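You operate a simulated robot arm through the tools that you are given. There is no shell and no other tool.

Carry out the task below with a simulated robot arm. There is one attempt and no reset: what you move stays moved.

TASK
Get the rub tester ready with the blue pad holder, its pad damped on the green pump head.
Fine: damp its pad first, then stand the holder in the opening of the tester's arm, then set the brass knob weight in its pan; zero the counter; no rub yet; leave the other holder and weight.

It is judged by the outcome, as a careful person would: the job done as asked, and still so three seconds after it is handed in. It fails if anything else is knocked over, pushed out of place, dropped, spilled or broken.

THE ROBOT
A 7-joint arm with a two-finger parallel gripper, fixed in place. Base frame: the origin is on the floor under the middle of its stand, x ahead of it, y to its left, z up. Units: mm, degrees, N and s.
With the tool pointing down near the work surface it reaches from about 440 to 920 mm from the base axis. Its first joint turns from -143.0 to 143.0 degrees. Payload 3 kg.
The TCP is the grasp point between the finger pads, 30 mm short of the fingertips. In the tool frame z runs along the fingers and y along their closing line. The gripper opens to 94 mm. The fingers are 28 mm wide and 10 mm thick; the gripper's body (50 by 96 mm) begins 55 mm behind the TCP.
Orientation is told as [roll, pitch, yaw] about the base's x, y, z axes, in that order, counted from this pose: with the fingers straight down and closing along the base's y, the tool's x points along the base's -x, its y along +y and its z along -z.

THE INTERFACE
- The arm moves only by the tool nudge_tool. Its argument "motion" is a list of rows, each a list of 7 numbers: the turn, a rotation vector about the tool's x, y, z in degrees, then the shift along the tool's x, y, z in mm, then the finger opening in mm, from 0 to 94. In form: [[wx, wy, wz, x, y, z, gripper], ...]. A call has 1 to 20 rows; each row shifts and turns the commanded pose from where the row before left it, along the tool's axes as they then stand. A row lasts 0.2 s, in which the tool goes at most 50 mm and 8.6 degrees; a call with a longer step from one row to the next is refused whole, and so is a gripper value outside its range. Where a pose cannot be reached the arm comes as near as it can. A force on the tool above 40 N (or 10 N above the force at the start of the call, whichever is more), or a blocked arm, ends the call early, and 0.2 s more pass. The fingers move at their own pace (about 72 mm/s each) and stop on an object; they squeeze with about 27 N. The grip force told is the motor's: it shows also when the fingers shut on nothing. Time passes only in rows, and 0.2 s behind the last, so rows that do not move let the fingers close. It gives the time, the measured TCP pose, the force on the tool (base axes), the opening and the grip force at its end, in the units of the frame above (readings bear some noise), with the torque about the TCP (base axes, N m) and any sound that the robot's microphone picked up, and new pictures: "pictures" is both (left out), scene, wrist or none.
- Cameras (640 x 400 px; columns grow to the right, rows downward): "scene" is fixed at [220.2, 499.5, 1614]; the picture's right is [-0.64, -0.77, 0.00], its down [-0.57, 0.47, -0.67] and it looks along [0.52, -0.43, -0.74] (base axes); focal length 333 px, centre (320, 200). "wrist" rides on the gripper at [76, 14, -103] in the tool frame; the picture's right is [-0.18, 0.98, 0.00], its down [-0.75, -0.14, -0.64] and it looks along [-0.63, -0.12, 0.77] (tool axes); focal length 243 px, centre (320, 200). There is no depth. A picture from a camera that has moved, and an enlarged one, comes with that camera's place and axes in the base frame and with its lens.
- zoom(camera, box): a new picture of the part [left, top, right, bottom] of that camera's present view, enlarged. It takes no simulated time.
- job_done(): hands the job in; it is judged then, once.

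Nothing tells you positions but the pictures and the camera data. Unless the task says otherwise, let go and move clear before handing in.

The tools are called after "Call:" as a command line: name --pt "numbers of a row" for each row, then --argument value for the rest, lists and objects as JSON in quotes. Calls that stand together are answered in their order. nudge_tool: Moves the arm, as the interface text tells. Its arguments: {"type":"object","properties":{"motion":{"type":"array"},"pictures":{"type":"string","enum":["both","scene","wrist","none"]}},"required":["motion"]} The other tools are called the same way: zoom (camera, box) takes an enlarged picture of a part of a camera's view; job_done () hands the job in.

At the start:

```text
time: 0.0
position: [534.5, 126.6, 1236.9]
tcp_rot: [0.0, 0.0, -0.1]
force: [0.7, -0.1, -0.6]
ft_torque: [0.01, -0.04, 0.02]
width: 94.3
grasp_force: 0.1
```

scene: 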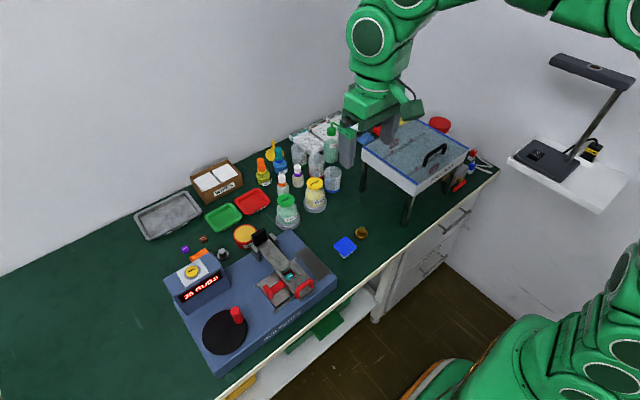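
wrist: 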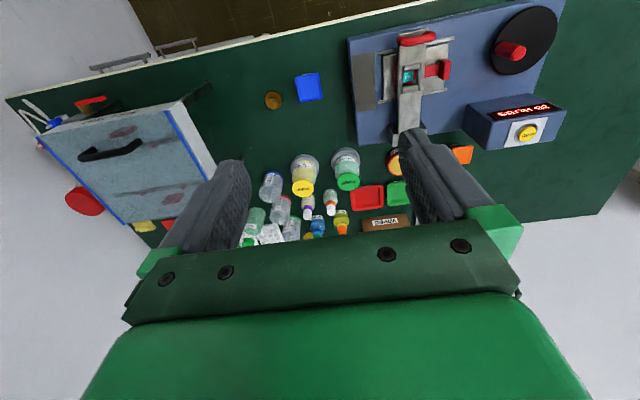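

I see a bench with a rub tester (blue-grey base, arm with red bits, counter box, crank disc), pump bottles with green and yellow heads, a blue object and a brass object near the bench's front edge. I'll zoom in to see the details before moving.

Call:
zoom --camera "scene" --box '[160, 220, 340, 380]'

Call:
zoom --camera "scene" --box '[240, 130, 400, 260]'

Call:
zoom --camera "wrist" --box '[240, 60, 400, 160]'

Call:
zoom --camera "wrist" --box '[340, 0, 580, 160]'

```text
2.50 times, centred on (250, 300) of scene
camera zoom: at [220.2, 499.5, 1614.0], right [-0.64, -0.77, 0.0], down [-0.57, 0.47, -0.67], along [0.52, -0.43, -0.74], focal length 833 px, centre (495, -50)
```

zoom: 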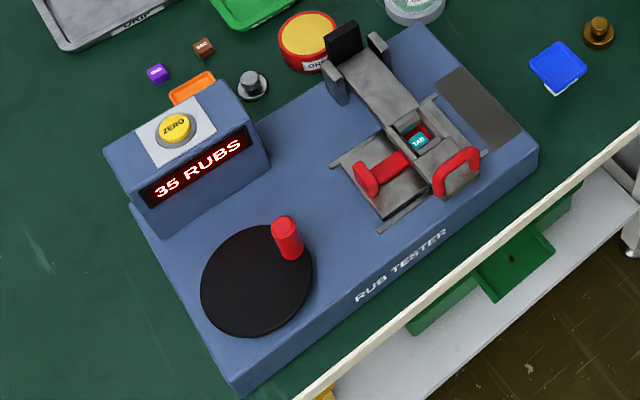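

```text
3.08 times, centred on (320, 195) of scene
camera zoom: at [220.2, 499.5, 1614.0], right [-0.64, -0.77, 0.0], down [-0.57, 0.47, -0.67], along [0.52, -0.43, -0.74], focal length 1025 px, centre (320, 215)
```

zoom: 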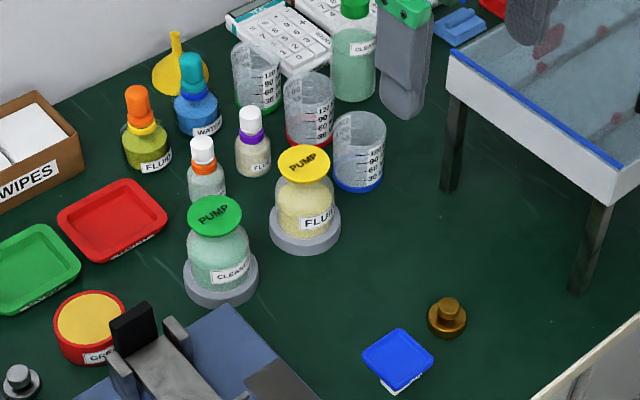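

```text
4.00 times, centred on (320, 110) of wrist
camera zoom: at [458.1, 141.2, 1339.4], right [0.18, 0.98, 0.0], down [0.75, -0.14, 0.64], along [0.63, -0.12, -0.77], focal length 970 px, centre (320, 560)
```

zoom: 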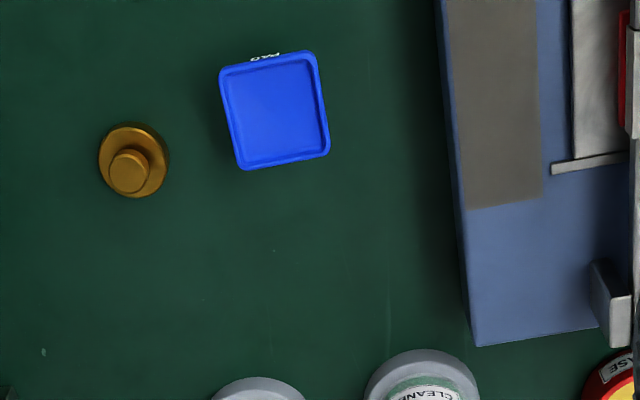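

```text
2.50 times, centred on (460, 80) of wrist
camera zoom: at [458.1, 141.2, 1339.4], right [0.18, 0.98, 0.0], down [0.75, -0.14, 0.64], along [0.63, -0.12, -0.77], focal length 606 px, centre (-30, 500)
```

zoom: 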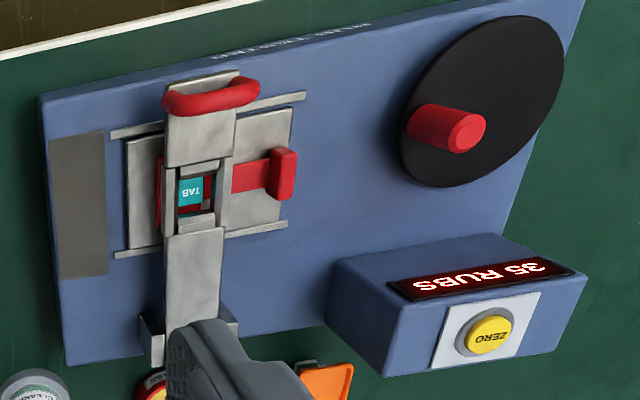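

The blue tray-topped block near (604, 86) on the bench looks like the blue holder, with the brass knob weight beside it. I want a closer look at each item before moving.

Call:
zoom --camera "scene" --box '[310, 215, 390, 265]'

Call:
zoom --camera "scene" --box '[235, 225, 335, 310]'

Call:
zoom --camera "scene" --box '[165, 220, 265, 310]'

Call:
zoom --camera "scene" --box '[340, 90, 500, 230]'

Call:
zoom --camera "scene" --box '[260, 160, 350, 240]'

```text
8.00 times, centred on (350, 240) of scene
camera zoom: at [220.2, 499.5, 1614.0], right [-0.64, -0.77, 0.0], down [-0.57, 0.47, -0.67], along [0.52, -0.43, -0.74], focal length 2664 px, centre (80, -120)
```

zoom: 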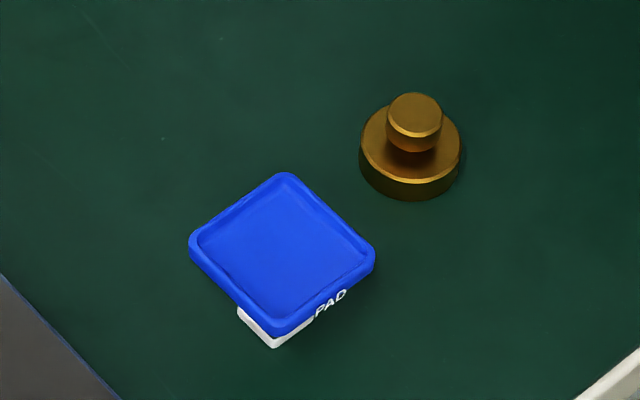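

```text
4.71 times, centred on (285, 268) of scene
camera zoom: at [220.2, 499.5, 1614.0], right [-0.64, -0.77, 0.0], down [-0.57, 0.47, -0.67], along [0.52, -0.43, -0.74], focal length 1567 px, centre (485, -118)
```

zoom: 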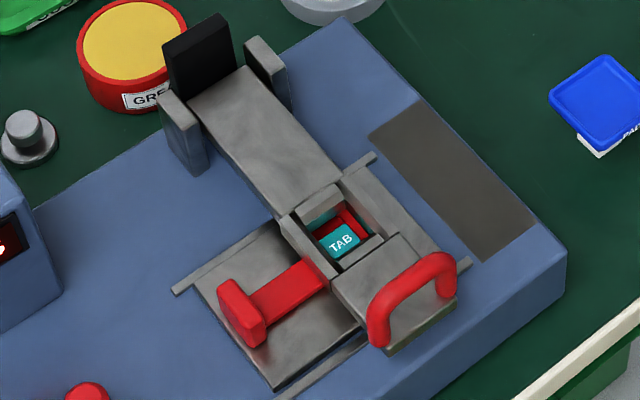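

```text
4.44 times, centred on (215, 265) of scene
camera zoom: at [220.2, 499.5, 1614.0], right [-0.64, -0.77, 0.0], down [-0.57, 0.47, -0.67], along [0.52, -0.43, -0.74], focal length 1480 px, centre (787, -89)
```

zoom: 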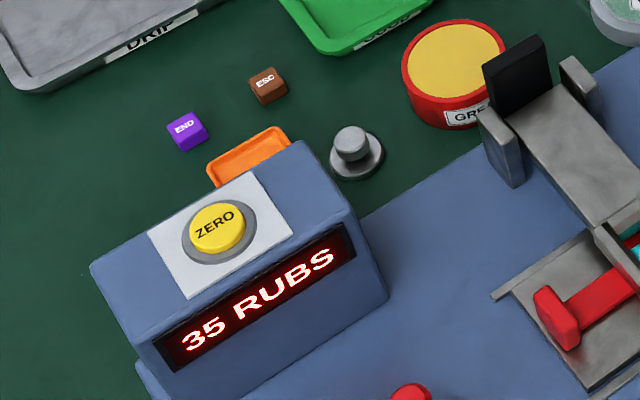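

```text
2.86 times, centred on (420, 160) of scene
camera zoom: at [220.2, 499.5, 1614.0], right [-0.64, -0.77, 0.0], down [-0.57, 0.47, -0.67], along [0.52, -0.43, -0.74], focal length 952 px, centre (34, 314)
```

zoom: 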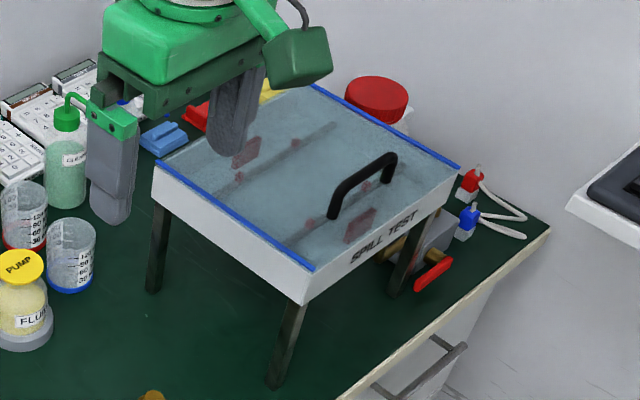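

```text
5.00 times, centred on (305, 200) of scene
camera zoom: at [220.2, 499.5, 1614.0], right [-0.64, -0.77, 0.0], down [-0.57, 0.47, -0.67], along [0.52, -0.43, -0.74], focal length 1665 px, centre (395, 200)
```

zoom: 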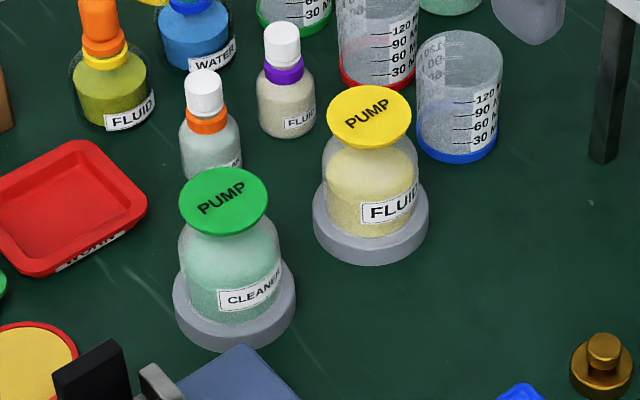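

The tester's arm opening seems to be near (604, 289, ~830) with a red T-handled slide passing through it and a teal "TAB" showing inside. I'll move the gripper above it to look closely with the wrist camera.

Call:
nudge_tool --pt "0 0 0 -6 23.3 33.9 94" --pt "0 0 0 -6 23.3 33.9 94" --pt "0 0 0 -6 23.3 33.9 94" --pt "0 0 0 -6 23.3 33.9 94" --pt "0 0 0 -6 23.3 33.9 94" --pt "0 0 0 -6 23.3 33.9 94" --pt "0 0 0 -6 23.3 33.9 94" --pictures "both"

```text
time: 1.6
position: [577.6, 290.2, 999.5]
tcp_rot: [0.1, -0.1, -0.1]
force: [0.9, -0.2, 0.0]
ft_torque: [0.02, -0.01, -0.02]
width: 93.9
grasp_force: 0.1
camera wrist: at [501.1, 304.5, 1101.7], right [0.19, 0.98, 0.0], down [0.75, -0.14, 0.64], along [0.63, -0.12, -0.77], focal length 243 px, centre (320, 200)
```

scene: 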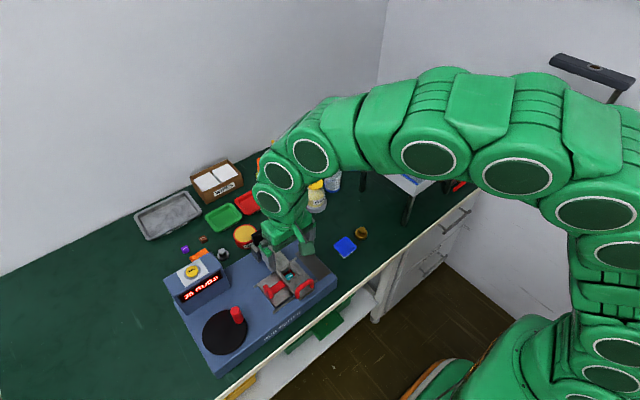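
wrist: 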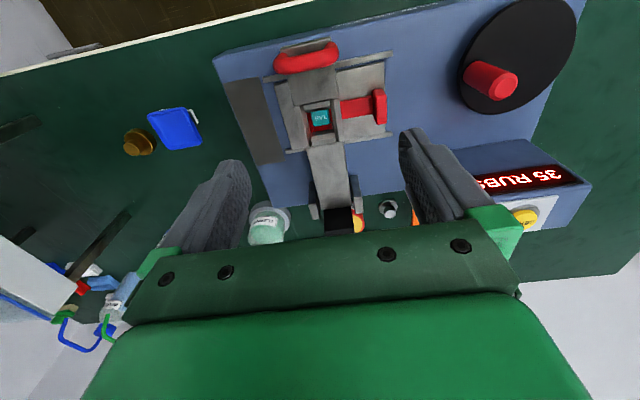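

Call:
zoom --camera "wrist" --box '[260, 30, 400, 170]'

Call:
zoom --camera "wrist" --box '[290, 80, 350, 150]'

Call:
zoom --camera "wrist" --box '[110, 80, 250, 170]'

Call:
zoom --camera "scene" --box '[250, 250, 330, 310]'

```text
2.86 times, centred on (330, 100) of wrist
camera zoom: at [501.1, 304.5, 1101.7], right [0.19, 0.98, 0.0], down [0.75, -0.14, 0.64], along [0.63, -0.12, -0.77], focal length 693 px, centre (291, 486)
```

zoom: 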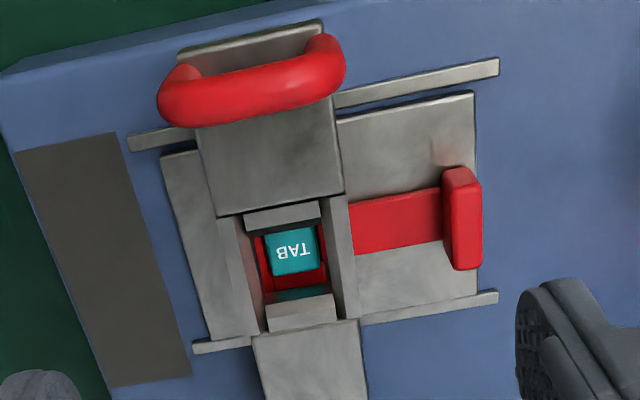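

```text
5.71 times, centred on (320, 115) of wrist
camera zoom: at [501.1, 304.5, 1101.7], right [0.19, 0.98, 0.0], down [0.75, -0.14, 0.64], along [0.63, -0.12, -0.77], focal length 1386 px, centre (320, 686)
```

zoom: 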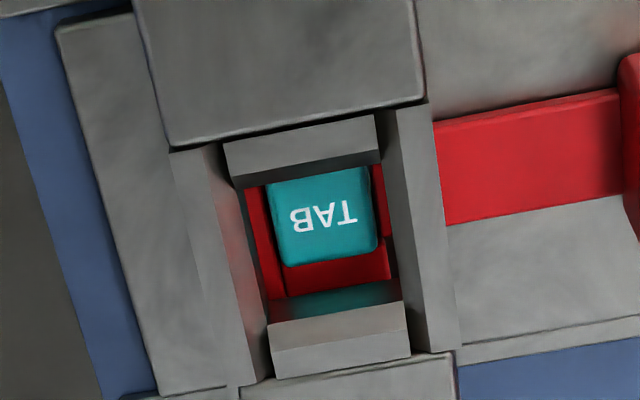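

```text
4.44 times, centred on (180, 125) of wrist
camera zoom: at [501.1, 304.5, 1101.7], right [0.19, 0.98, 0.0], down [0.75, -0.14, 0.64], along [0.63, -0.12, -0.77], focal length 1078 px, centre (942, 533)
```

zoom: 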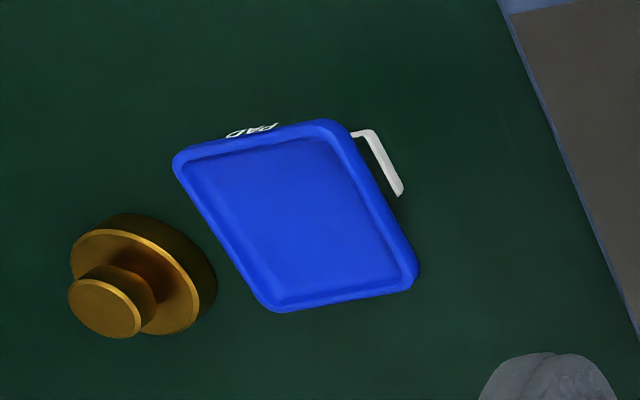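

```text
6.67 times, centred on (290, 280) of scene
camera zoom: at [220.2, 499.5, 1614.0], right [-0.64, -0.77, 0.0], down [-0.57, 0.47, -0.67], along [0.52, -0.43, -0.74], focal length 2220 px, centre (520, -333)
```

zoom: 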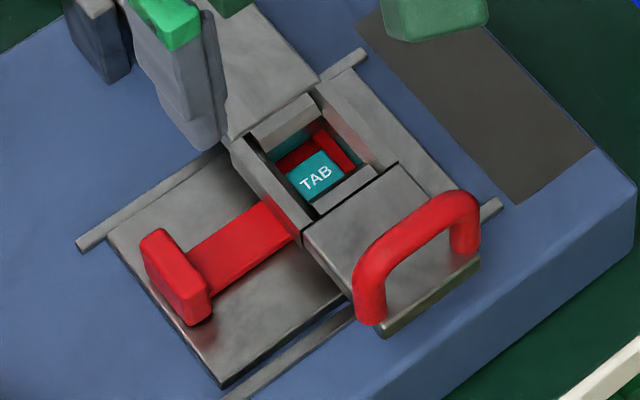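

The teal "TAB" is a key-cap sample sitting in a red nest under the arm's opening; the holder goes in above it. Next I'll look closely at the blue holder and brass weight near (604, 86).

Call:
nudge_tool --pt "0 0 0 -1 -40 10 94" --pt "0 0 0 -1 -40 10 94" --pt "0 0 0 -1 -40 10 94" --pt "0 0 0 -1 -40 10 94" --pt "0 0 0 -1 -40 20 94" --pictures "both"

```text
time: 2.8
position: [583.7, 89.5, 940.2]
tcp_rot: [0.0, -0.1, 0.0]
force: [0.1, -0.2, -0.1]
ft_torque: [-0.01, 0.03, -0.04]
width: 94.1
grasp_force: 0.1
camera wrist: at [505.7, 104.3, 1042.1], right [0.18, 0.98, 0.0], down [0.75, -0.14, 0.64], along [0.63, -0.12, -0.77], focal length 243 px, centre (320, 200)
```

scene: 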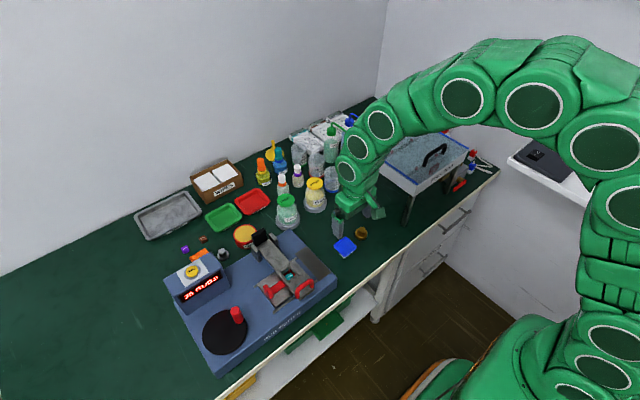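
wrist: 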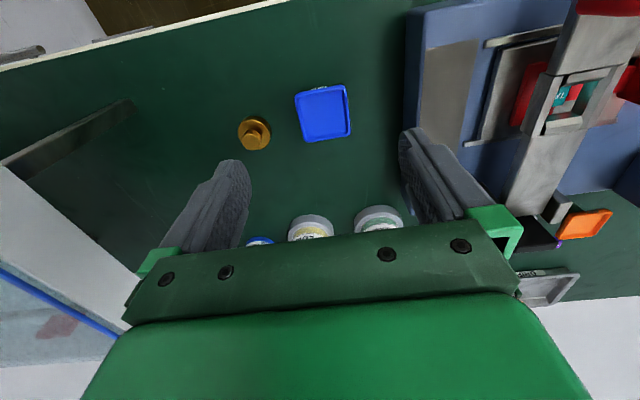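

Call:
zoom --camera "wrist" --box '[220, 70, 380, 170]'

Call:
zoom --camera "scene" --box '[310, 215, 390, 265]'

Call:
zoom --camera "wrist" --box '[400, 0, 640, 150]'

```text
4.00 times, centred on (300, 120) of wrist
camera zoom: at [505.7, 104.3, 1042.1], right [0.18, 0.98, 0.0], down [0.75, -0.14, 0.64], along [0.63, -0.12, -0.77], focal length 970 px, centre (400, 520)
```

zoom: 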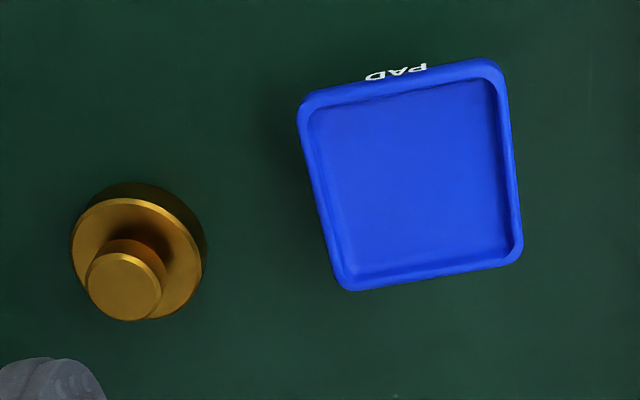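

```text
8.00 times, centred on (350, 240) of scene
camera zoom: at [220.2, 499.5, 1614.0], right [-0.64, -0.77, 0.0], down [-0.57, 0.47, -0.67], along [0.52, -0.43, -0.74], focal length 2664 px, centre (80, -120)
```

zoom: 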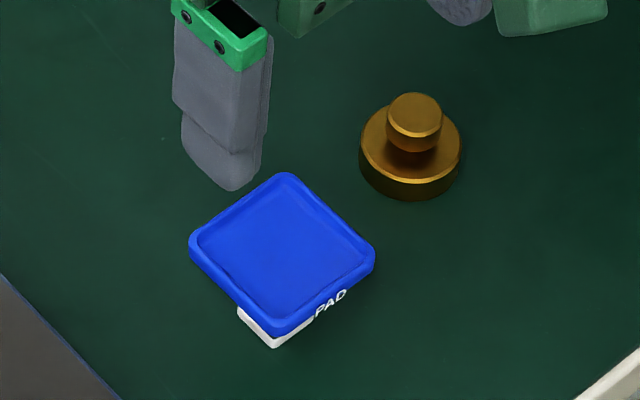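

```text
2.67 times, centred on (520, 75) of wrist
camera zoom: at [505.7, 104.3, 1042.1], right [0.18, 0.98, 0.0], down [0.75, -0.14, 0.64], along [0.63, -0.12, -0.77], focal length 647 px, centre (-213, 533)
```

zoom: 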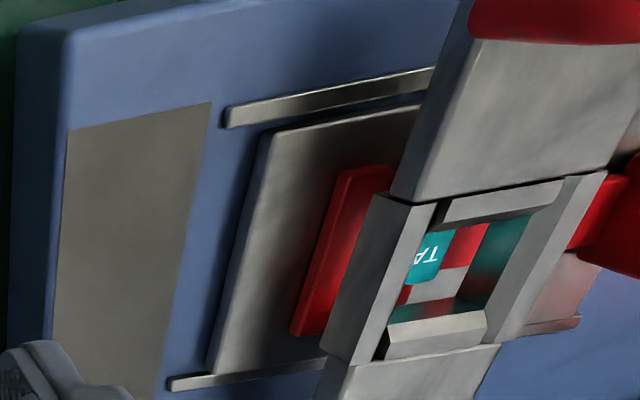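

The holder's pan is about 50 mm square at (597, 91.5), rim top ≈ z 798, and the brass knob top is near (619, 1, 779). I'll take a lower, more sideways view of both the holder and tester to learn the heights and shapes.

Call:
nudge_tool --pt "0 0 0 26 25 5 94" --pt "0 0 0 26 25 5 94" --pt "0 0 0 26 25 5 94" --pt "0 0 0 26 25 5 94" --pt "0 -7.5 0 0 0 0 94" --pt "0 -7.5 0 0 0 0 94" --pt "0 -7.5 0 0 0 0 94" --pt "0 -7.5 0 0 0 0 94" --pictures "wrist"

```text
time: 4.6
position: [490.8, 196.9, 926.2]
tcp_rot: [0.2, -28.7, 0.0]
force: [0.0, 0.0, 0.6]
ft_torque: [0.03, -0.01, -0.01]
width: 94.1
grasp_force: 0.1
out of reach, approached as far as the arm can: row 8
camera wrist: at [373.7, 210.9, 978.1], right [0.16, 0.98, 0.09], down [0.35, -0.14, 0.92], along [0.92, -0.12, -0.37], focal length 243 px, centre (320, 200)
```

wrist: 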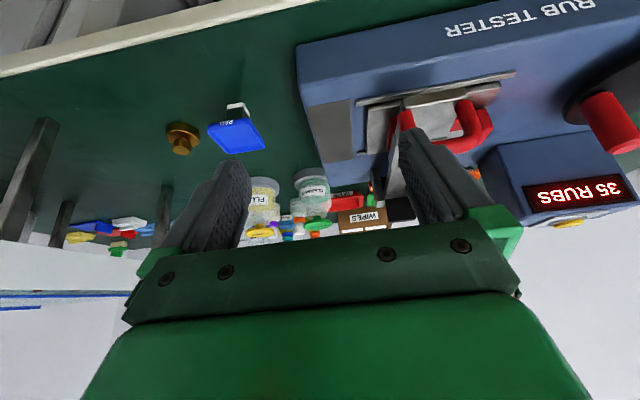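

Call:
zoom --camera "wrist" --box '[150, 90, 290, 170]'

Call:
zoom --camera "wrist" --box '[290, 50, 520, 200]'

Call:
zoom --camera "wrist" --box '[240, 150, 400, 250]'

```text
4.57 times, centred on (220, 130) of wrist
camera zoom: at [373.7, 210.9, 978.1], right [0.16, 0.98, 0.09], down [0.35, -0.14, 0.92], along [0.92, -0.12, -0.37], focal length 1109 px, centre (777, 520)
```

zoom: 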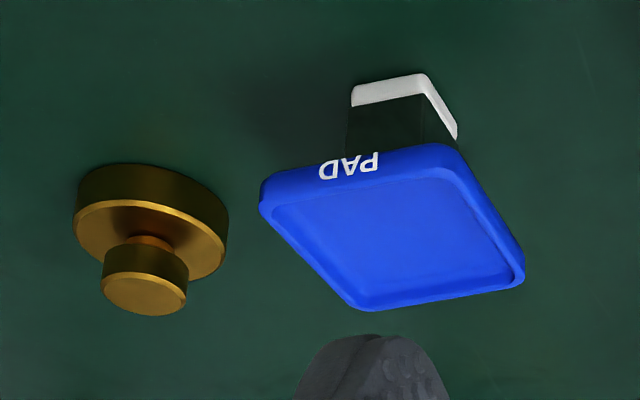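

```text
2.67 times, centred on (405, 125) of wrist
camera zoom: at [373.7, 210.9, 978.1], right [0.16, 0.98, 0.09], down [0.35, -0.14, 0.92], along [0.92, -0.12, -0.37], focal length 647 px, centre (93, 400)
```

zoom: 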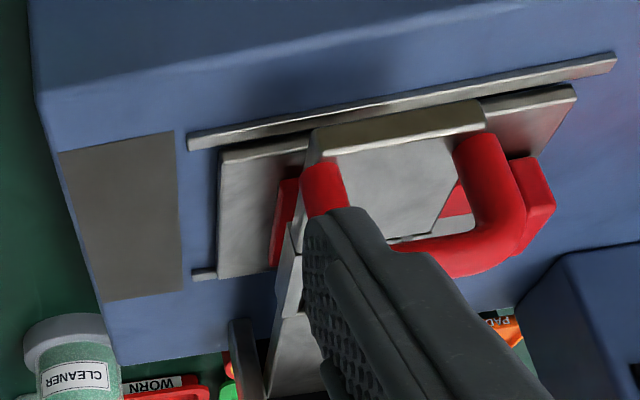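

```text
4.00 times, centred on (320, 200) of wrist
camera zoom: at [373.7, 210.9, 978.1], right [0.16, 0.98, 0.09], down [0.35, -0.14, 0.92], along [0.92, -0.12, -0.37], focal length 970 px, centre (320, 200)
```

zoom: 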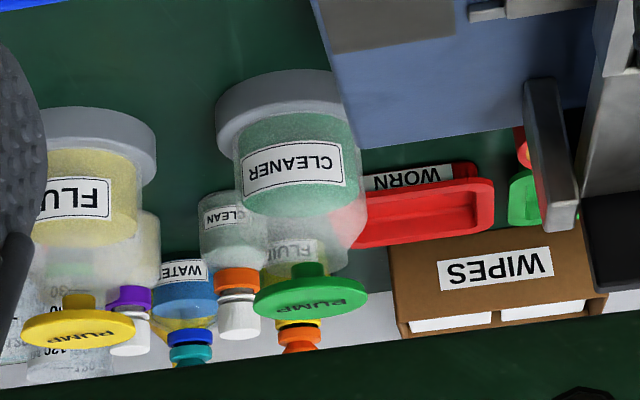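

The holder is a blue pan (~50 mm) on a ~20 mm square dark stem with a white pad at the bottom (total ~45 mm tall, bench ≈ z 753). I'll return upright and then look straight down on the tester's opening.

Call:
nudge_tool --pt "0 7.5 0 0 0 0 94" --pt "0 7.5 0 0 0 0 94" --pt "0 7.5 0 0 0 0 94" --pt "0 7.5 0 0 0 0 94" --pt "0 0 0 -20 0 -30 94" --pt "0 0 0 -20 10 -20 94" --pictures "none"

```text
time: 6.0
position: [529.7, 205.3, 977.4]
tcp_rot: [0.0, 0.0, 0.0]
force: [-0.2, -0.4, 0.0]
ft_torque: [0.01, 0.0, -0.02]
width: 94.1
grasp_force: 0.0
```

Call:
nudge_tool --pt "0 0 0 -23.4 28.3 0 94" --pt "0 0 0 -23.4 28.3 0 94" --pt "0 0 0 -23.4 28.3 0 94" --pt "0 8 0 0 0 0 94" --pt "0 8 0 0 0 0 94" --pt "0 8 0 0 0 0 94" --pt "0 8 0 0 0 0 94" --pt "0 8 0 0 0 0 94" --pt "0 0 0 0 0 0 94" --pictures "wrist"

```text
time: 8.0
position: [589.2, 287.3, 963.6]
tcp_rot: [0.0, 40.1, 0.0]
force: [0.1, 0.3, -0.3]
ft_torque: [0.01, -0.01, 0.0]
width: 93.8
grasp_force: 0.0
out of reach, approached as far as the arm can: row 8
camera wrist: at [596.7, 302.3, 1090.7], right [0.14, 0.98, -0.12], down [0.99, -0.14, 0.01], along [-0.01, -0.12, -0.99], focal length 243 px, centre (320, 200)
```

wrist: 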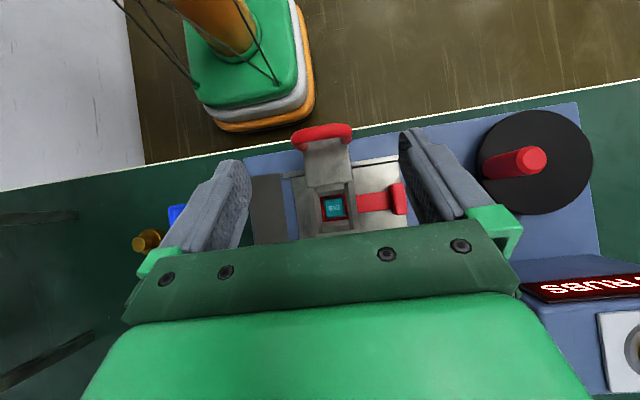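

Call:
zoom --camera "wrist" --box '[280, 110, 420, 240]'

Call:
zoom --camera "wrist" --box '[305, 180, 365, 235]'

```text
3.08 times, centred on (350, 175) of wrist
camera zoom: at [596.7, 302.3, 1090.7], right [0.14, 0.98, -0.12], down [0.99, -0.14, 0.01], along [-0.01, -0.12, -0.99], focal length 746 px, centre (228, 277)
```

zoom: 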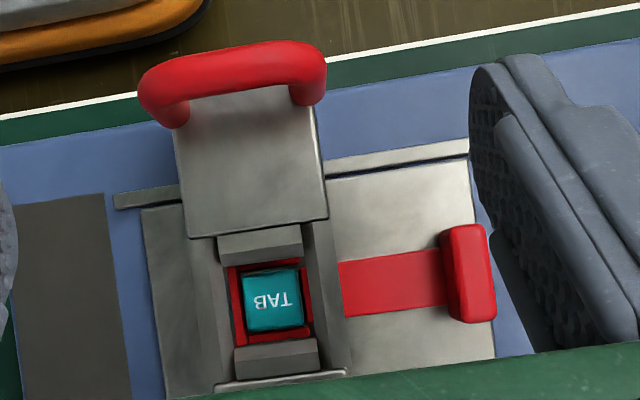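

```text
7.27 times, centred on (335, 208) of wrist
camera zoom: at [596.7, 302.3, 1090.7], right [0.14, 0.98, -0.12], down [0.99, -0.14, 0.01], along [-0.01, -0.12, -0.99], focal length 1764 px, centre (211, 146)
```

zoom: 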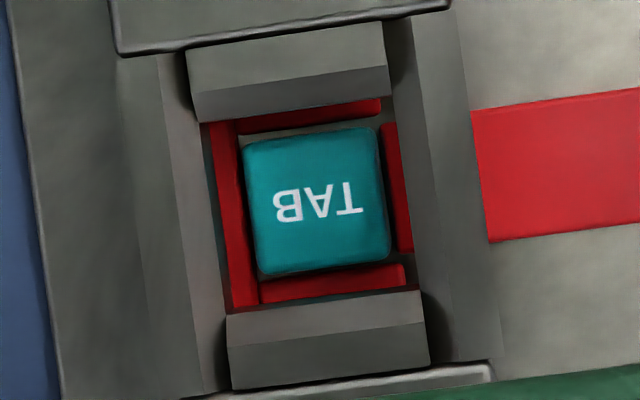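

From the straight-down view: the opening (~26 mm, with lead-in chamfers) is centred at about (604, 286), collar top z ≈ 852, key cap top z ≈ 832. The green pump head is at about (818, 143.5), top z ≈ 851. I'll go upright and move above the blue holder.

Call:
nudge_tool --pt "0 -8 0 0 0 0 90" --pt "0 -8 0 0 0 0 90" --pt "0 -8 0 0 0 0 90" --pt "0 -8 0 0 0 0 90" --pt "0 -8 0 0 0 0 90" --pt "0 0 0 0 -38 0 90" --pt "0 0 0 0 -38 0 90" --pt "0 0 0 0 -38 0 90" --pt "0 0 0 0 -38 0 90" --pt "0 0 0 0 -38 0 90" --pt "0 0 0 0 0 0 90" --pictures "wrist"

```text
time: 10.4
position: [590.1, 95.8, 962.3]
tcp_rot: [0.0, 0.1, 0.0]
force: [-0.9, -0.4, 0.0]
ft_torque: [-0.01, 0.02, 0.03]
width: 89.8
grasp_force: 0.1
camera wrist: at [512.7, 111.2, 1065.0], right [0.18, 0.98, 0.0], down [0.75, -0.14, 0.64], along [0.63, -0.12, -0.77], focal length 243 px, centre (320, 200)
```

wrist: 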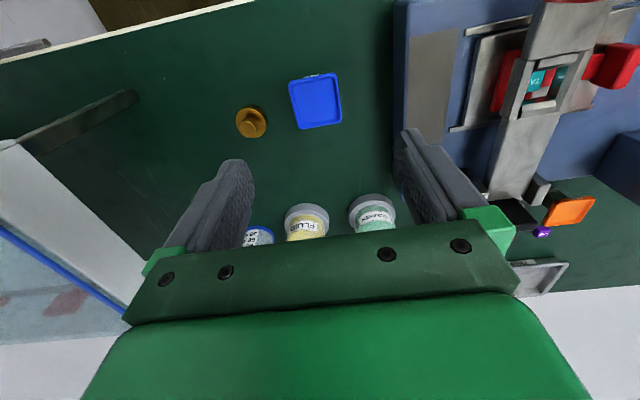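

Call:
nudge_tool --pt "0 0 0 -3.6 -2.2 46 90" --pt "0 0 0 -3.6 -2.1 46 90" --pt "0 0 0 0 0 0 90" --pictures "both"

```text
time: 11.2
position: [597.6, 92.7, 869.9]
tcp_rot: [0.0, 0.1, -0.1]
force: [0.2, -0.1, 0.2]
ft_torque: [0.02, 0.0, -0.02]
width: 90.0
grasp_force: 0.0
camera wrist: at [520.5, 108.7, 972.2], right [0.18, 0.98, 0.0], down [0.75, -0.14, 0.64], along [0.63, -0.12, -0.77], focal length 243 px, centre (320, 200)
```

scene: 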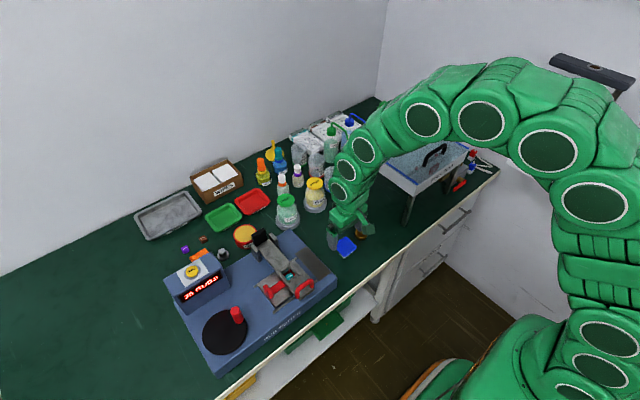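
wrist: 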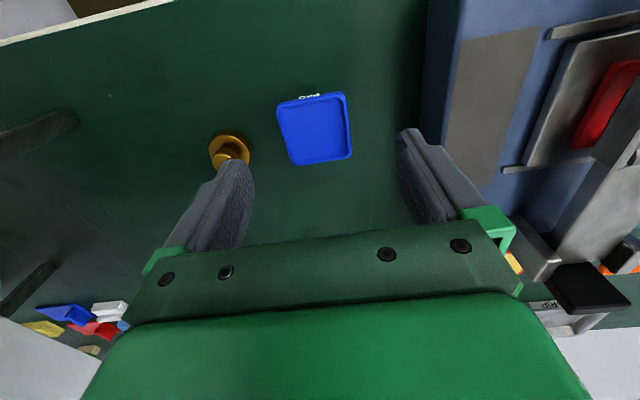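

Call:
nudge_tool --pt "0 0 0 0 -1 30 90" --pt "0 0 0 0 0 30 90" --pt "0 0 0 0 0 0 90" --pictures "both"

Call:
zoom --camera "scene" --box '[305, 195, 395, 265]'

```text
time: 12.0
position: [598.0, 91.9, 810.1]
tcp_rot: [-0.1, 0.0, 0.1]
force: [0.2, 0.6, 0.1]
ft_torque: [0.0, -0.02, -0.02]
width: 89.9
grasp_force: 0.1
camera wrist: at [520.9, 107.1, 912.4], right [0.18, 0.98, 0.0], down [0.75, -0.14, 0.64], along [0.63, -0.12, -0.77], focal length 243 px, centre (320, 200)
```

scene: 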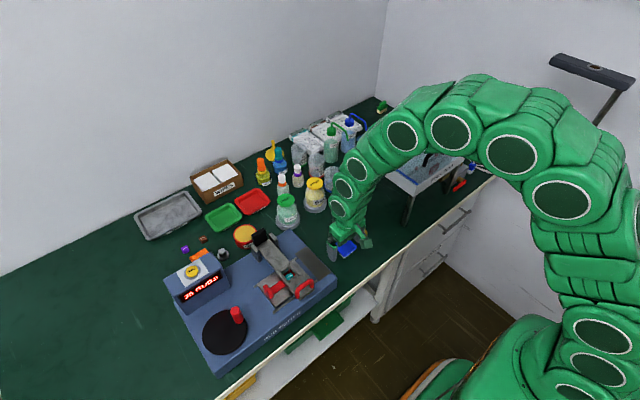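
wrist: 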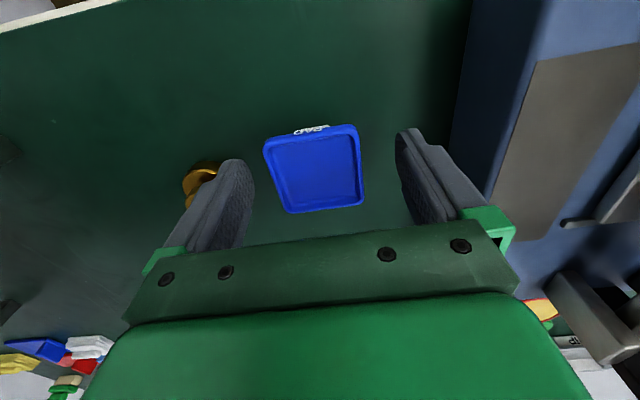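

```text
5.71 times, centred on (350, 230) of scene
camera zoom: at [220.2, 499.5, 1614.0], right [-0.64, -0.77, 0.0], down [-0.57, 0.47, -0.67], along [0.52, -0.43, -0.74], focal length 1903 px, centre (149, 29)
```

zoom: 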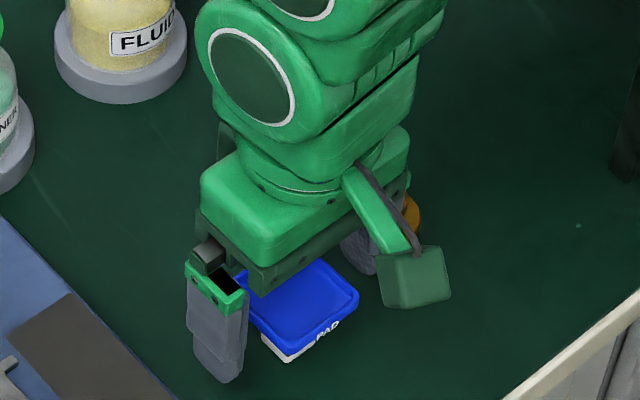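

Call:
nudge_tool --pt "0 0 0 0 0 0 70" --pt "0 0 0 0 0 0 56" --pt "0 0 0 0 0 0 40" --pt "0 0 0 0 0 0 30" --pt "0 0 0 0 0 0 30" --pt "0 0 0 0 0 0 30" --pictures "both"

```text
time: 13.4
position: [597.0, 90.4, 811.2]
tcp_rot: [0.0, 0.0, -0.1]
force: [0.0, 0.1, 1.1]
ft_torque: [0.01, -0.04, -0.02]
width: 51.6
grasp_force: 26.8
camera wrist: at [520.9, 107.1, 912.6], right [0.18, 0.98, 0.0], down [0.75, -0.14, 0.64], along [0.63, -0.12, -0.77], focal length 243 px, centre (320, 200)
```

scene: 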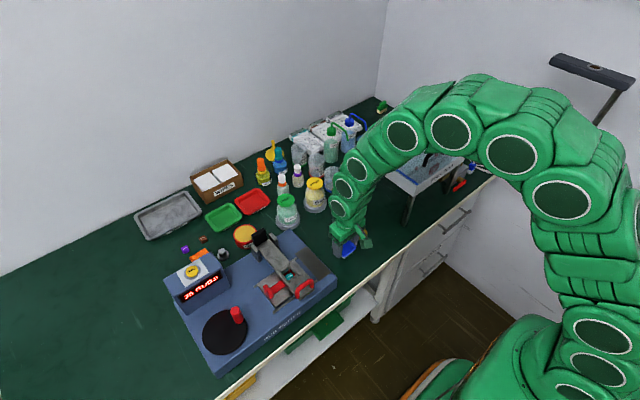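
wrist: 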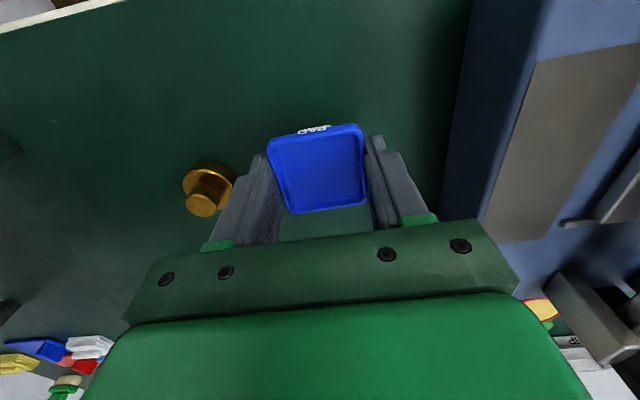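

The holder is gripped by its pan (51.6 mm, 27 N). I'll lift it straight up and check that it comes level.

Call:
nudge_tool --pt "0 0 0 0 0 -10 30" --pt "0 0 0 0 0 -20 30" --pt "0 0 0 0 0 -30 30" --pt "0 0 0 0 0 -40 30" --pt "0 0 0 0 0 -40 30" --pt "0 0 0 0 0 0 30" --pictures "both"

Call:
zoom --camera "scene" --box '[305, 175, 395, 245]'

Call:
zoom --camera "wrist" --box '[220, 100, 420, 240]'

```text
time: 14.8
position: [596.8, 90.4, 950.6]
tcp_rot: [-0.1, 0.0, 0.0]
force: [-0.1, -0.8, -0.8]
ft_torque: [-0.01, 0.0, 0.01]
width: 30.0
grasp_force: 0.0
camera wrist: at [519.3, 106.5, 1052.7], right [0.18, 0.98, 0.0], down [0.75, -0.14, 0.64], along [0.63, -0.12, -0.77], focal length 243 px, centre (320, 200)
```

scene: 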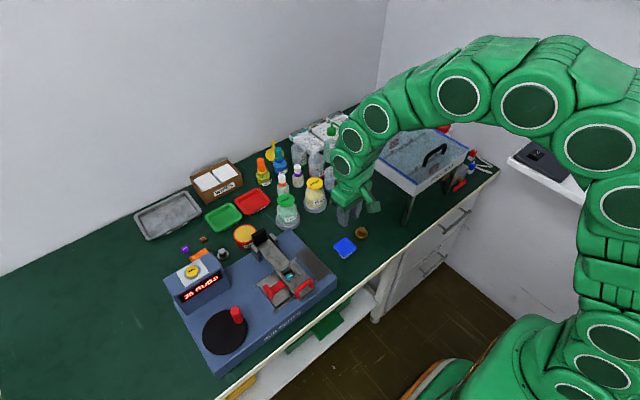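
wrist: 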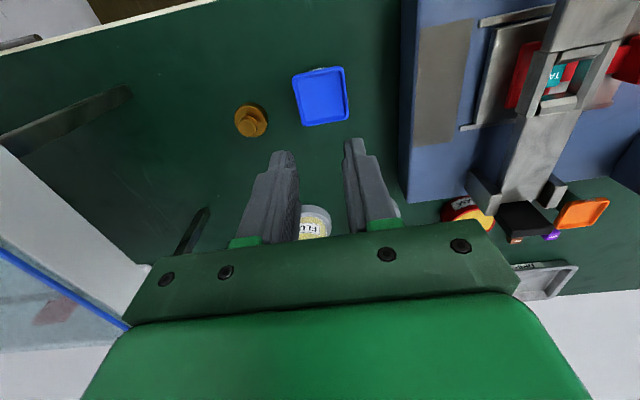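

```text
5.71 times, centred on (350, 210) of scene
camera zoom: at [220.2, 499.5, 1614.0], right [-0.64, -0.77, 0.0], down [-0.57, 0.47, -0.67], along [0.52, -0.43, -0.74], focal length 1903 px, centre (149, 143)
```

zoom: 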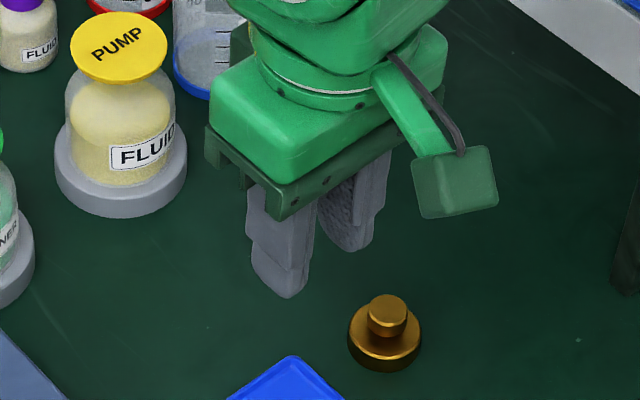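

```text
2.86 times, centred on (320, 170) of wrist
camera zoom: at [519.3, 106.5, 1052.7], right [0.18, 0.98, 0.0], down [0.75, -0.14, 0.64], along [0.63, -0.12, -0.77], focal length 693 px, centre (320, 286)
```

zoom: 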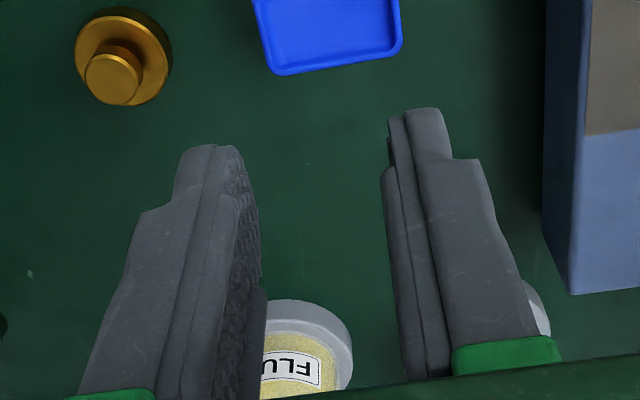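

The fingertips slipped off the pan's thin edge and the holder stayed standing on the bench. I'll check its place and regrip deeper, at the proper grasp point.

Call:
zoom --camera "wrist" --box '[220, 50, 380, 150]'

Call:
zoom --camera "scene" --box '[310, 215, 390, 265]'

```text
4.00 times, centred on (300, 100) of wrist
camera zoom: at [519.3, 106.5, 1052.7], right [0.18, 0.98, 0.0], down [0.75, -0.14, 0.64], along [0.63, -0.12, -0.77], focal length 970 px, centre (400, 600)
```

zoom: 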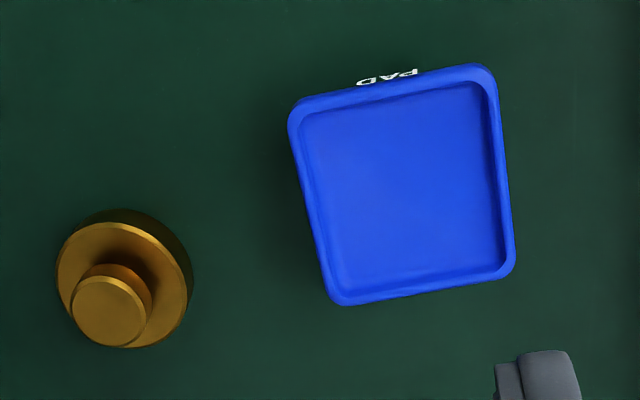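

```text
8.00 times, centred on (350, 240) of scene
camera zoom: at [220.2, 499.5, 1614.0], right [-0.64, -0.77, 0.0], down [-0.57, 0.47, -0.67], along [0.52, -0.43, -0.74], focal length 2664 px, centre (80, -120)
```

zoom: 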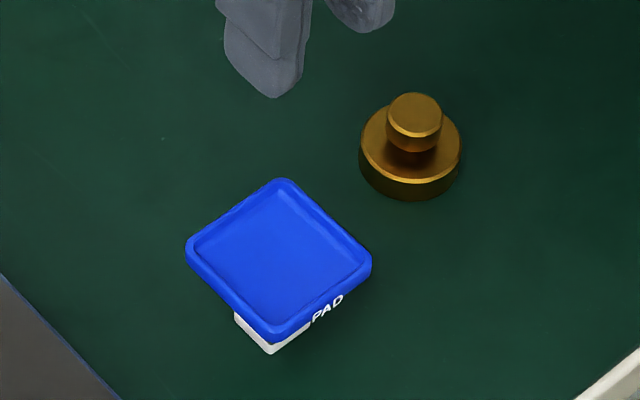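

The holder still stands upright at about (597.2, 93.8). I'll go down with the fingers open to a deeper grasp (TCP z ≈ 796).

Call:
nudge_tool --pt "0 0 0 0 1.7 0 90" --pt "0 0 0 0 0 0 90" --pt "0 0 0 0 0 40 90" --pt "0 0 0 0 0 40 90" --pt "0 0 0 0 0 40 90" --pt "0 0 0 0 0 20 90" --pt "0 0 0 0 0 14 90" --pt "0 0 0 0 0 0 90" --pictures "both"

Call:
zoom --camera "wrist" --box '[170, 100, 480, 260]'

Call:
zoom --camera "scene" --box '[305, 195, 395, 265]'

```text
time: 16.6
position: [596.9, 92.7, 797.9]
tcp_rot: [-0.1, 0.0, -0.1]
force: [-0.2, 0.1, 1.0]
ft_torque: [0.01, 0.02, 0.01]
width: 89.9
grasp_force: 0.2
camera wrist: at [519.3, 108.8, 899.0], right [0.18, 0.98, 0.0], down [0.75, -0.14, 0.64], along [0.63, -0.12, -0.77], focal length 243 px, centre (320, 200)
```

scene: 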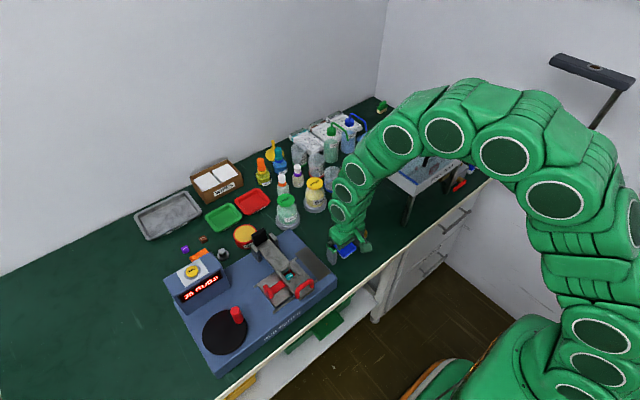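
wrist: 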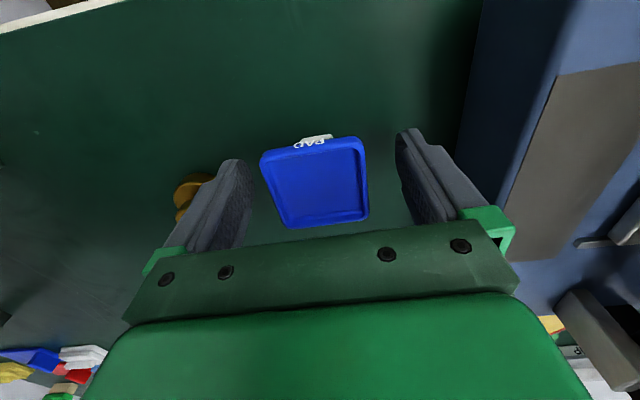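

```text
2.06 times, centred on (325, 180) of wrist
camera zoom: at [519.3, 108.8, 899.0], right [0.18, 0.98, 0.0], down [0.75, -0.14, 0.64], along [0.63, -0.12, -0.77], focal length 501 px, centre (310, 241)
```

zoom: 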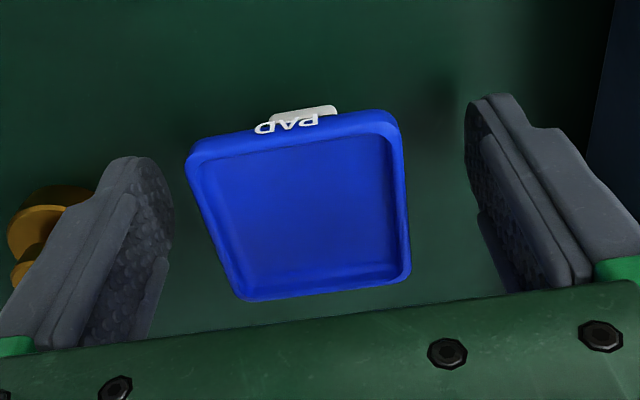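

```text
5.71 times, centred on (350, 230) of scene
camera zoom: at [220.2, 499.5, 1614.0], right [-0.64, -0.77, 0.0], down [-0.57, 0.47, -0.67], along [0.52, -0.43, -0.74], focal length 1903 px, centre (149, 29)
```

zoom: 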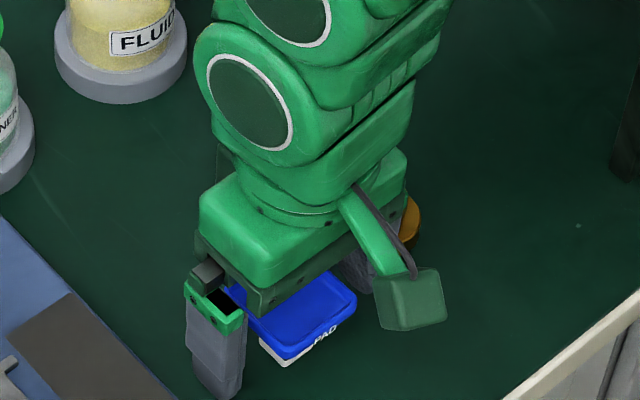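

Call:
nudge_tool --pt "0 0 0 0 0.8 3 75" --pt "0 0 0 0 0 0 60" --pt "0 0 0 0 0 0 30" --pt "0 0 0 0 0 0 20" --pt "0 0 0 0 0 0 20" --pt "0 0 0 0 0 0 20" --pictures "wrist"

Call:
zoom --camera "wrist" --box '[170, 100, 480, 260]'

```text
time: 18.0
position: [596.4, 94.8, 794.8]
tcp_rot: [0.0, 0.0, 0.0]
force: [0.2, -2.2, 5.6]
ft_torque: [-0.05, 0.02, -0.01]
width: 56.1
grasp_force: 26.9
camera wrist: at [519.9, 109.7, 896.4], right [0.18, 0.98, 0.0], down [0.75, -0.14, 0.64], along [0.63, -0.12, -0.77], focal length 243 px, centre (320, 200)
```

wrist: 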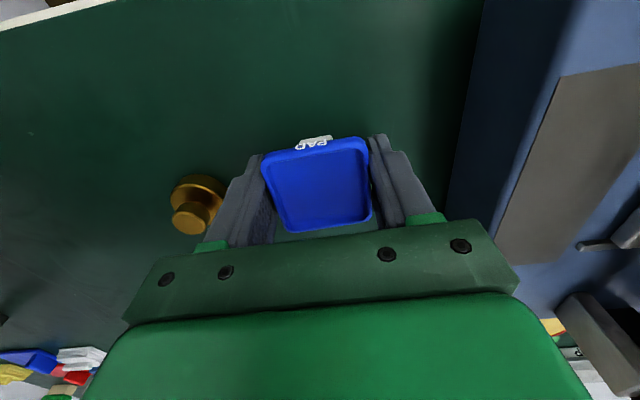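

```text
2.06 times, centred on (325, 180) of wrist
camera zoom: at [519.9, 109.7, 896.4], right [0.18, 0.98, 0.0], down [0.75, -0.14, 0.64], along [0.63, -0.12, -0.77], focal length 501 px, centre (310, 241)
```

zoom: 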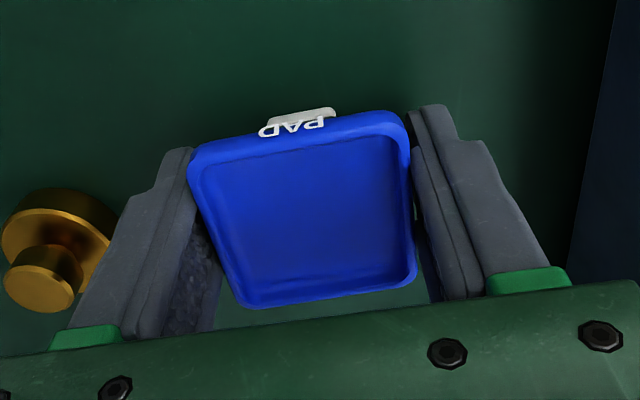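

Width reads 56 mm here with a small upward force, so the grip seems to be on a sloped part of the finger. I'll raise in small steps and watch the width and force.

Call:
nudge_tool --pt "0 0 0 0 0 -2 20" --pt "0 0 0 0 0 0 20" --pictures "wrist"

Call:
zoom --camera "scene" --box '[315, 215, 375, 265]'

Call:
zoom --camera "wrist" --box '[240, 110, 400, 250]'

```text
time: 18.6
position: [596.2, 95.4, 796.3]
tcp_rot: [0.0, 0.0, 0.0]
force: [0.3, -0.5, -0.8]
ft_torque: [0.05, -0.02, 0.01]
width: 56.0
grasp_force: 27.2
camera wrist: at [519.8, 109.7, 898.4], right [0.18, 0.98, 0.0], down [0.75, -0.14, 0.64], along [0.63, -0.12, -0.77], focal length 243 px, centre (320, 200)
```

wrist: 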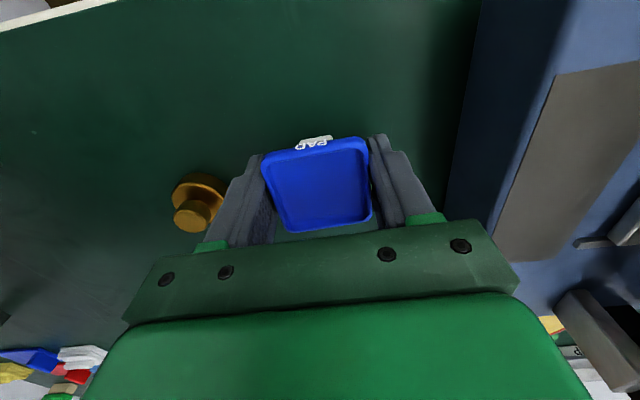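

```text
8.00 times, centred on (345, 240) of scene
camera zoom: at [220.2, 499.5, 1614.0], right [-0.64, -0.77, 0.0], down [-0.57, 0.47, -0.67], along [0.52, -0.43, -0.74], focal length 2664 px, centre (120, -120)
```

zoom: 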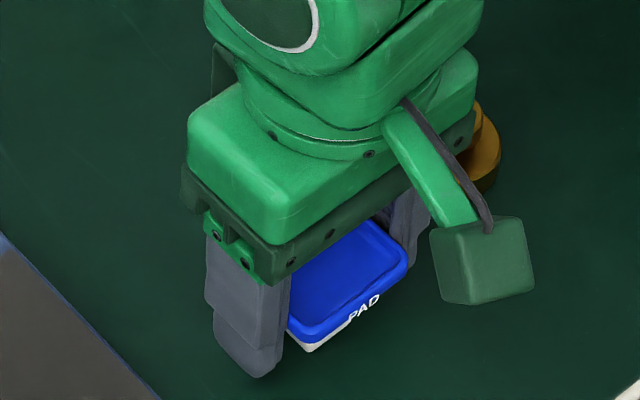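

```text
2.86 times, centred on (320, 180) of wrist
camera zoom: at [519.8, 109.7, 898.4], right [0.18, 0.98, 0.0], down [0.75, -0.14, 0.64], along [0.63, -0.12, -0.77], focal length 693 px, centre (320, 257)
```

zoom: 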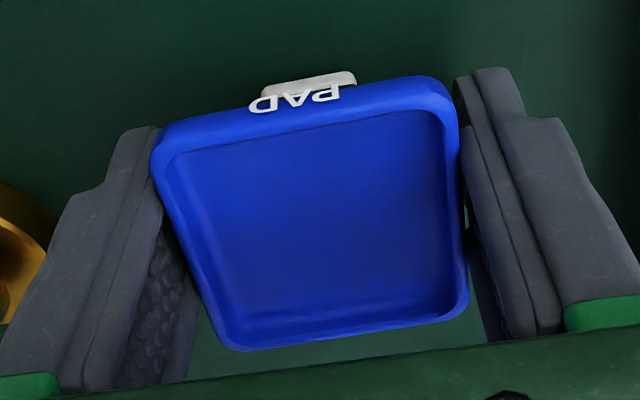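

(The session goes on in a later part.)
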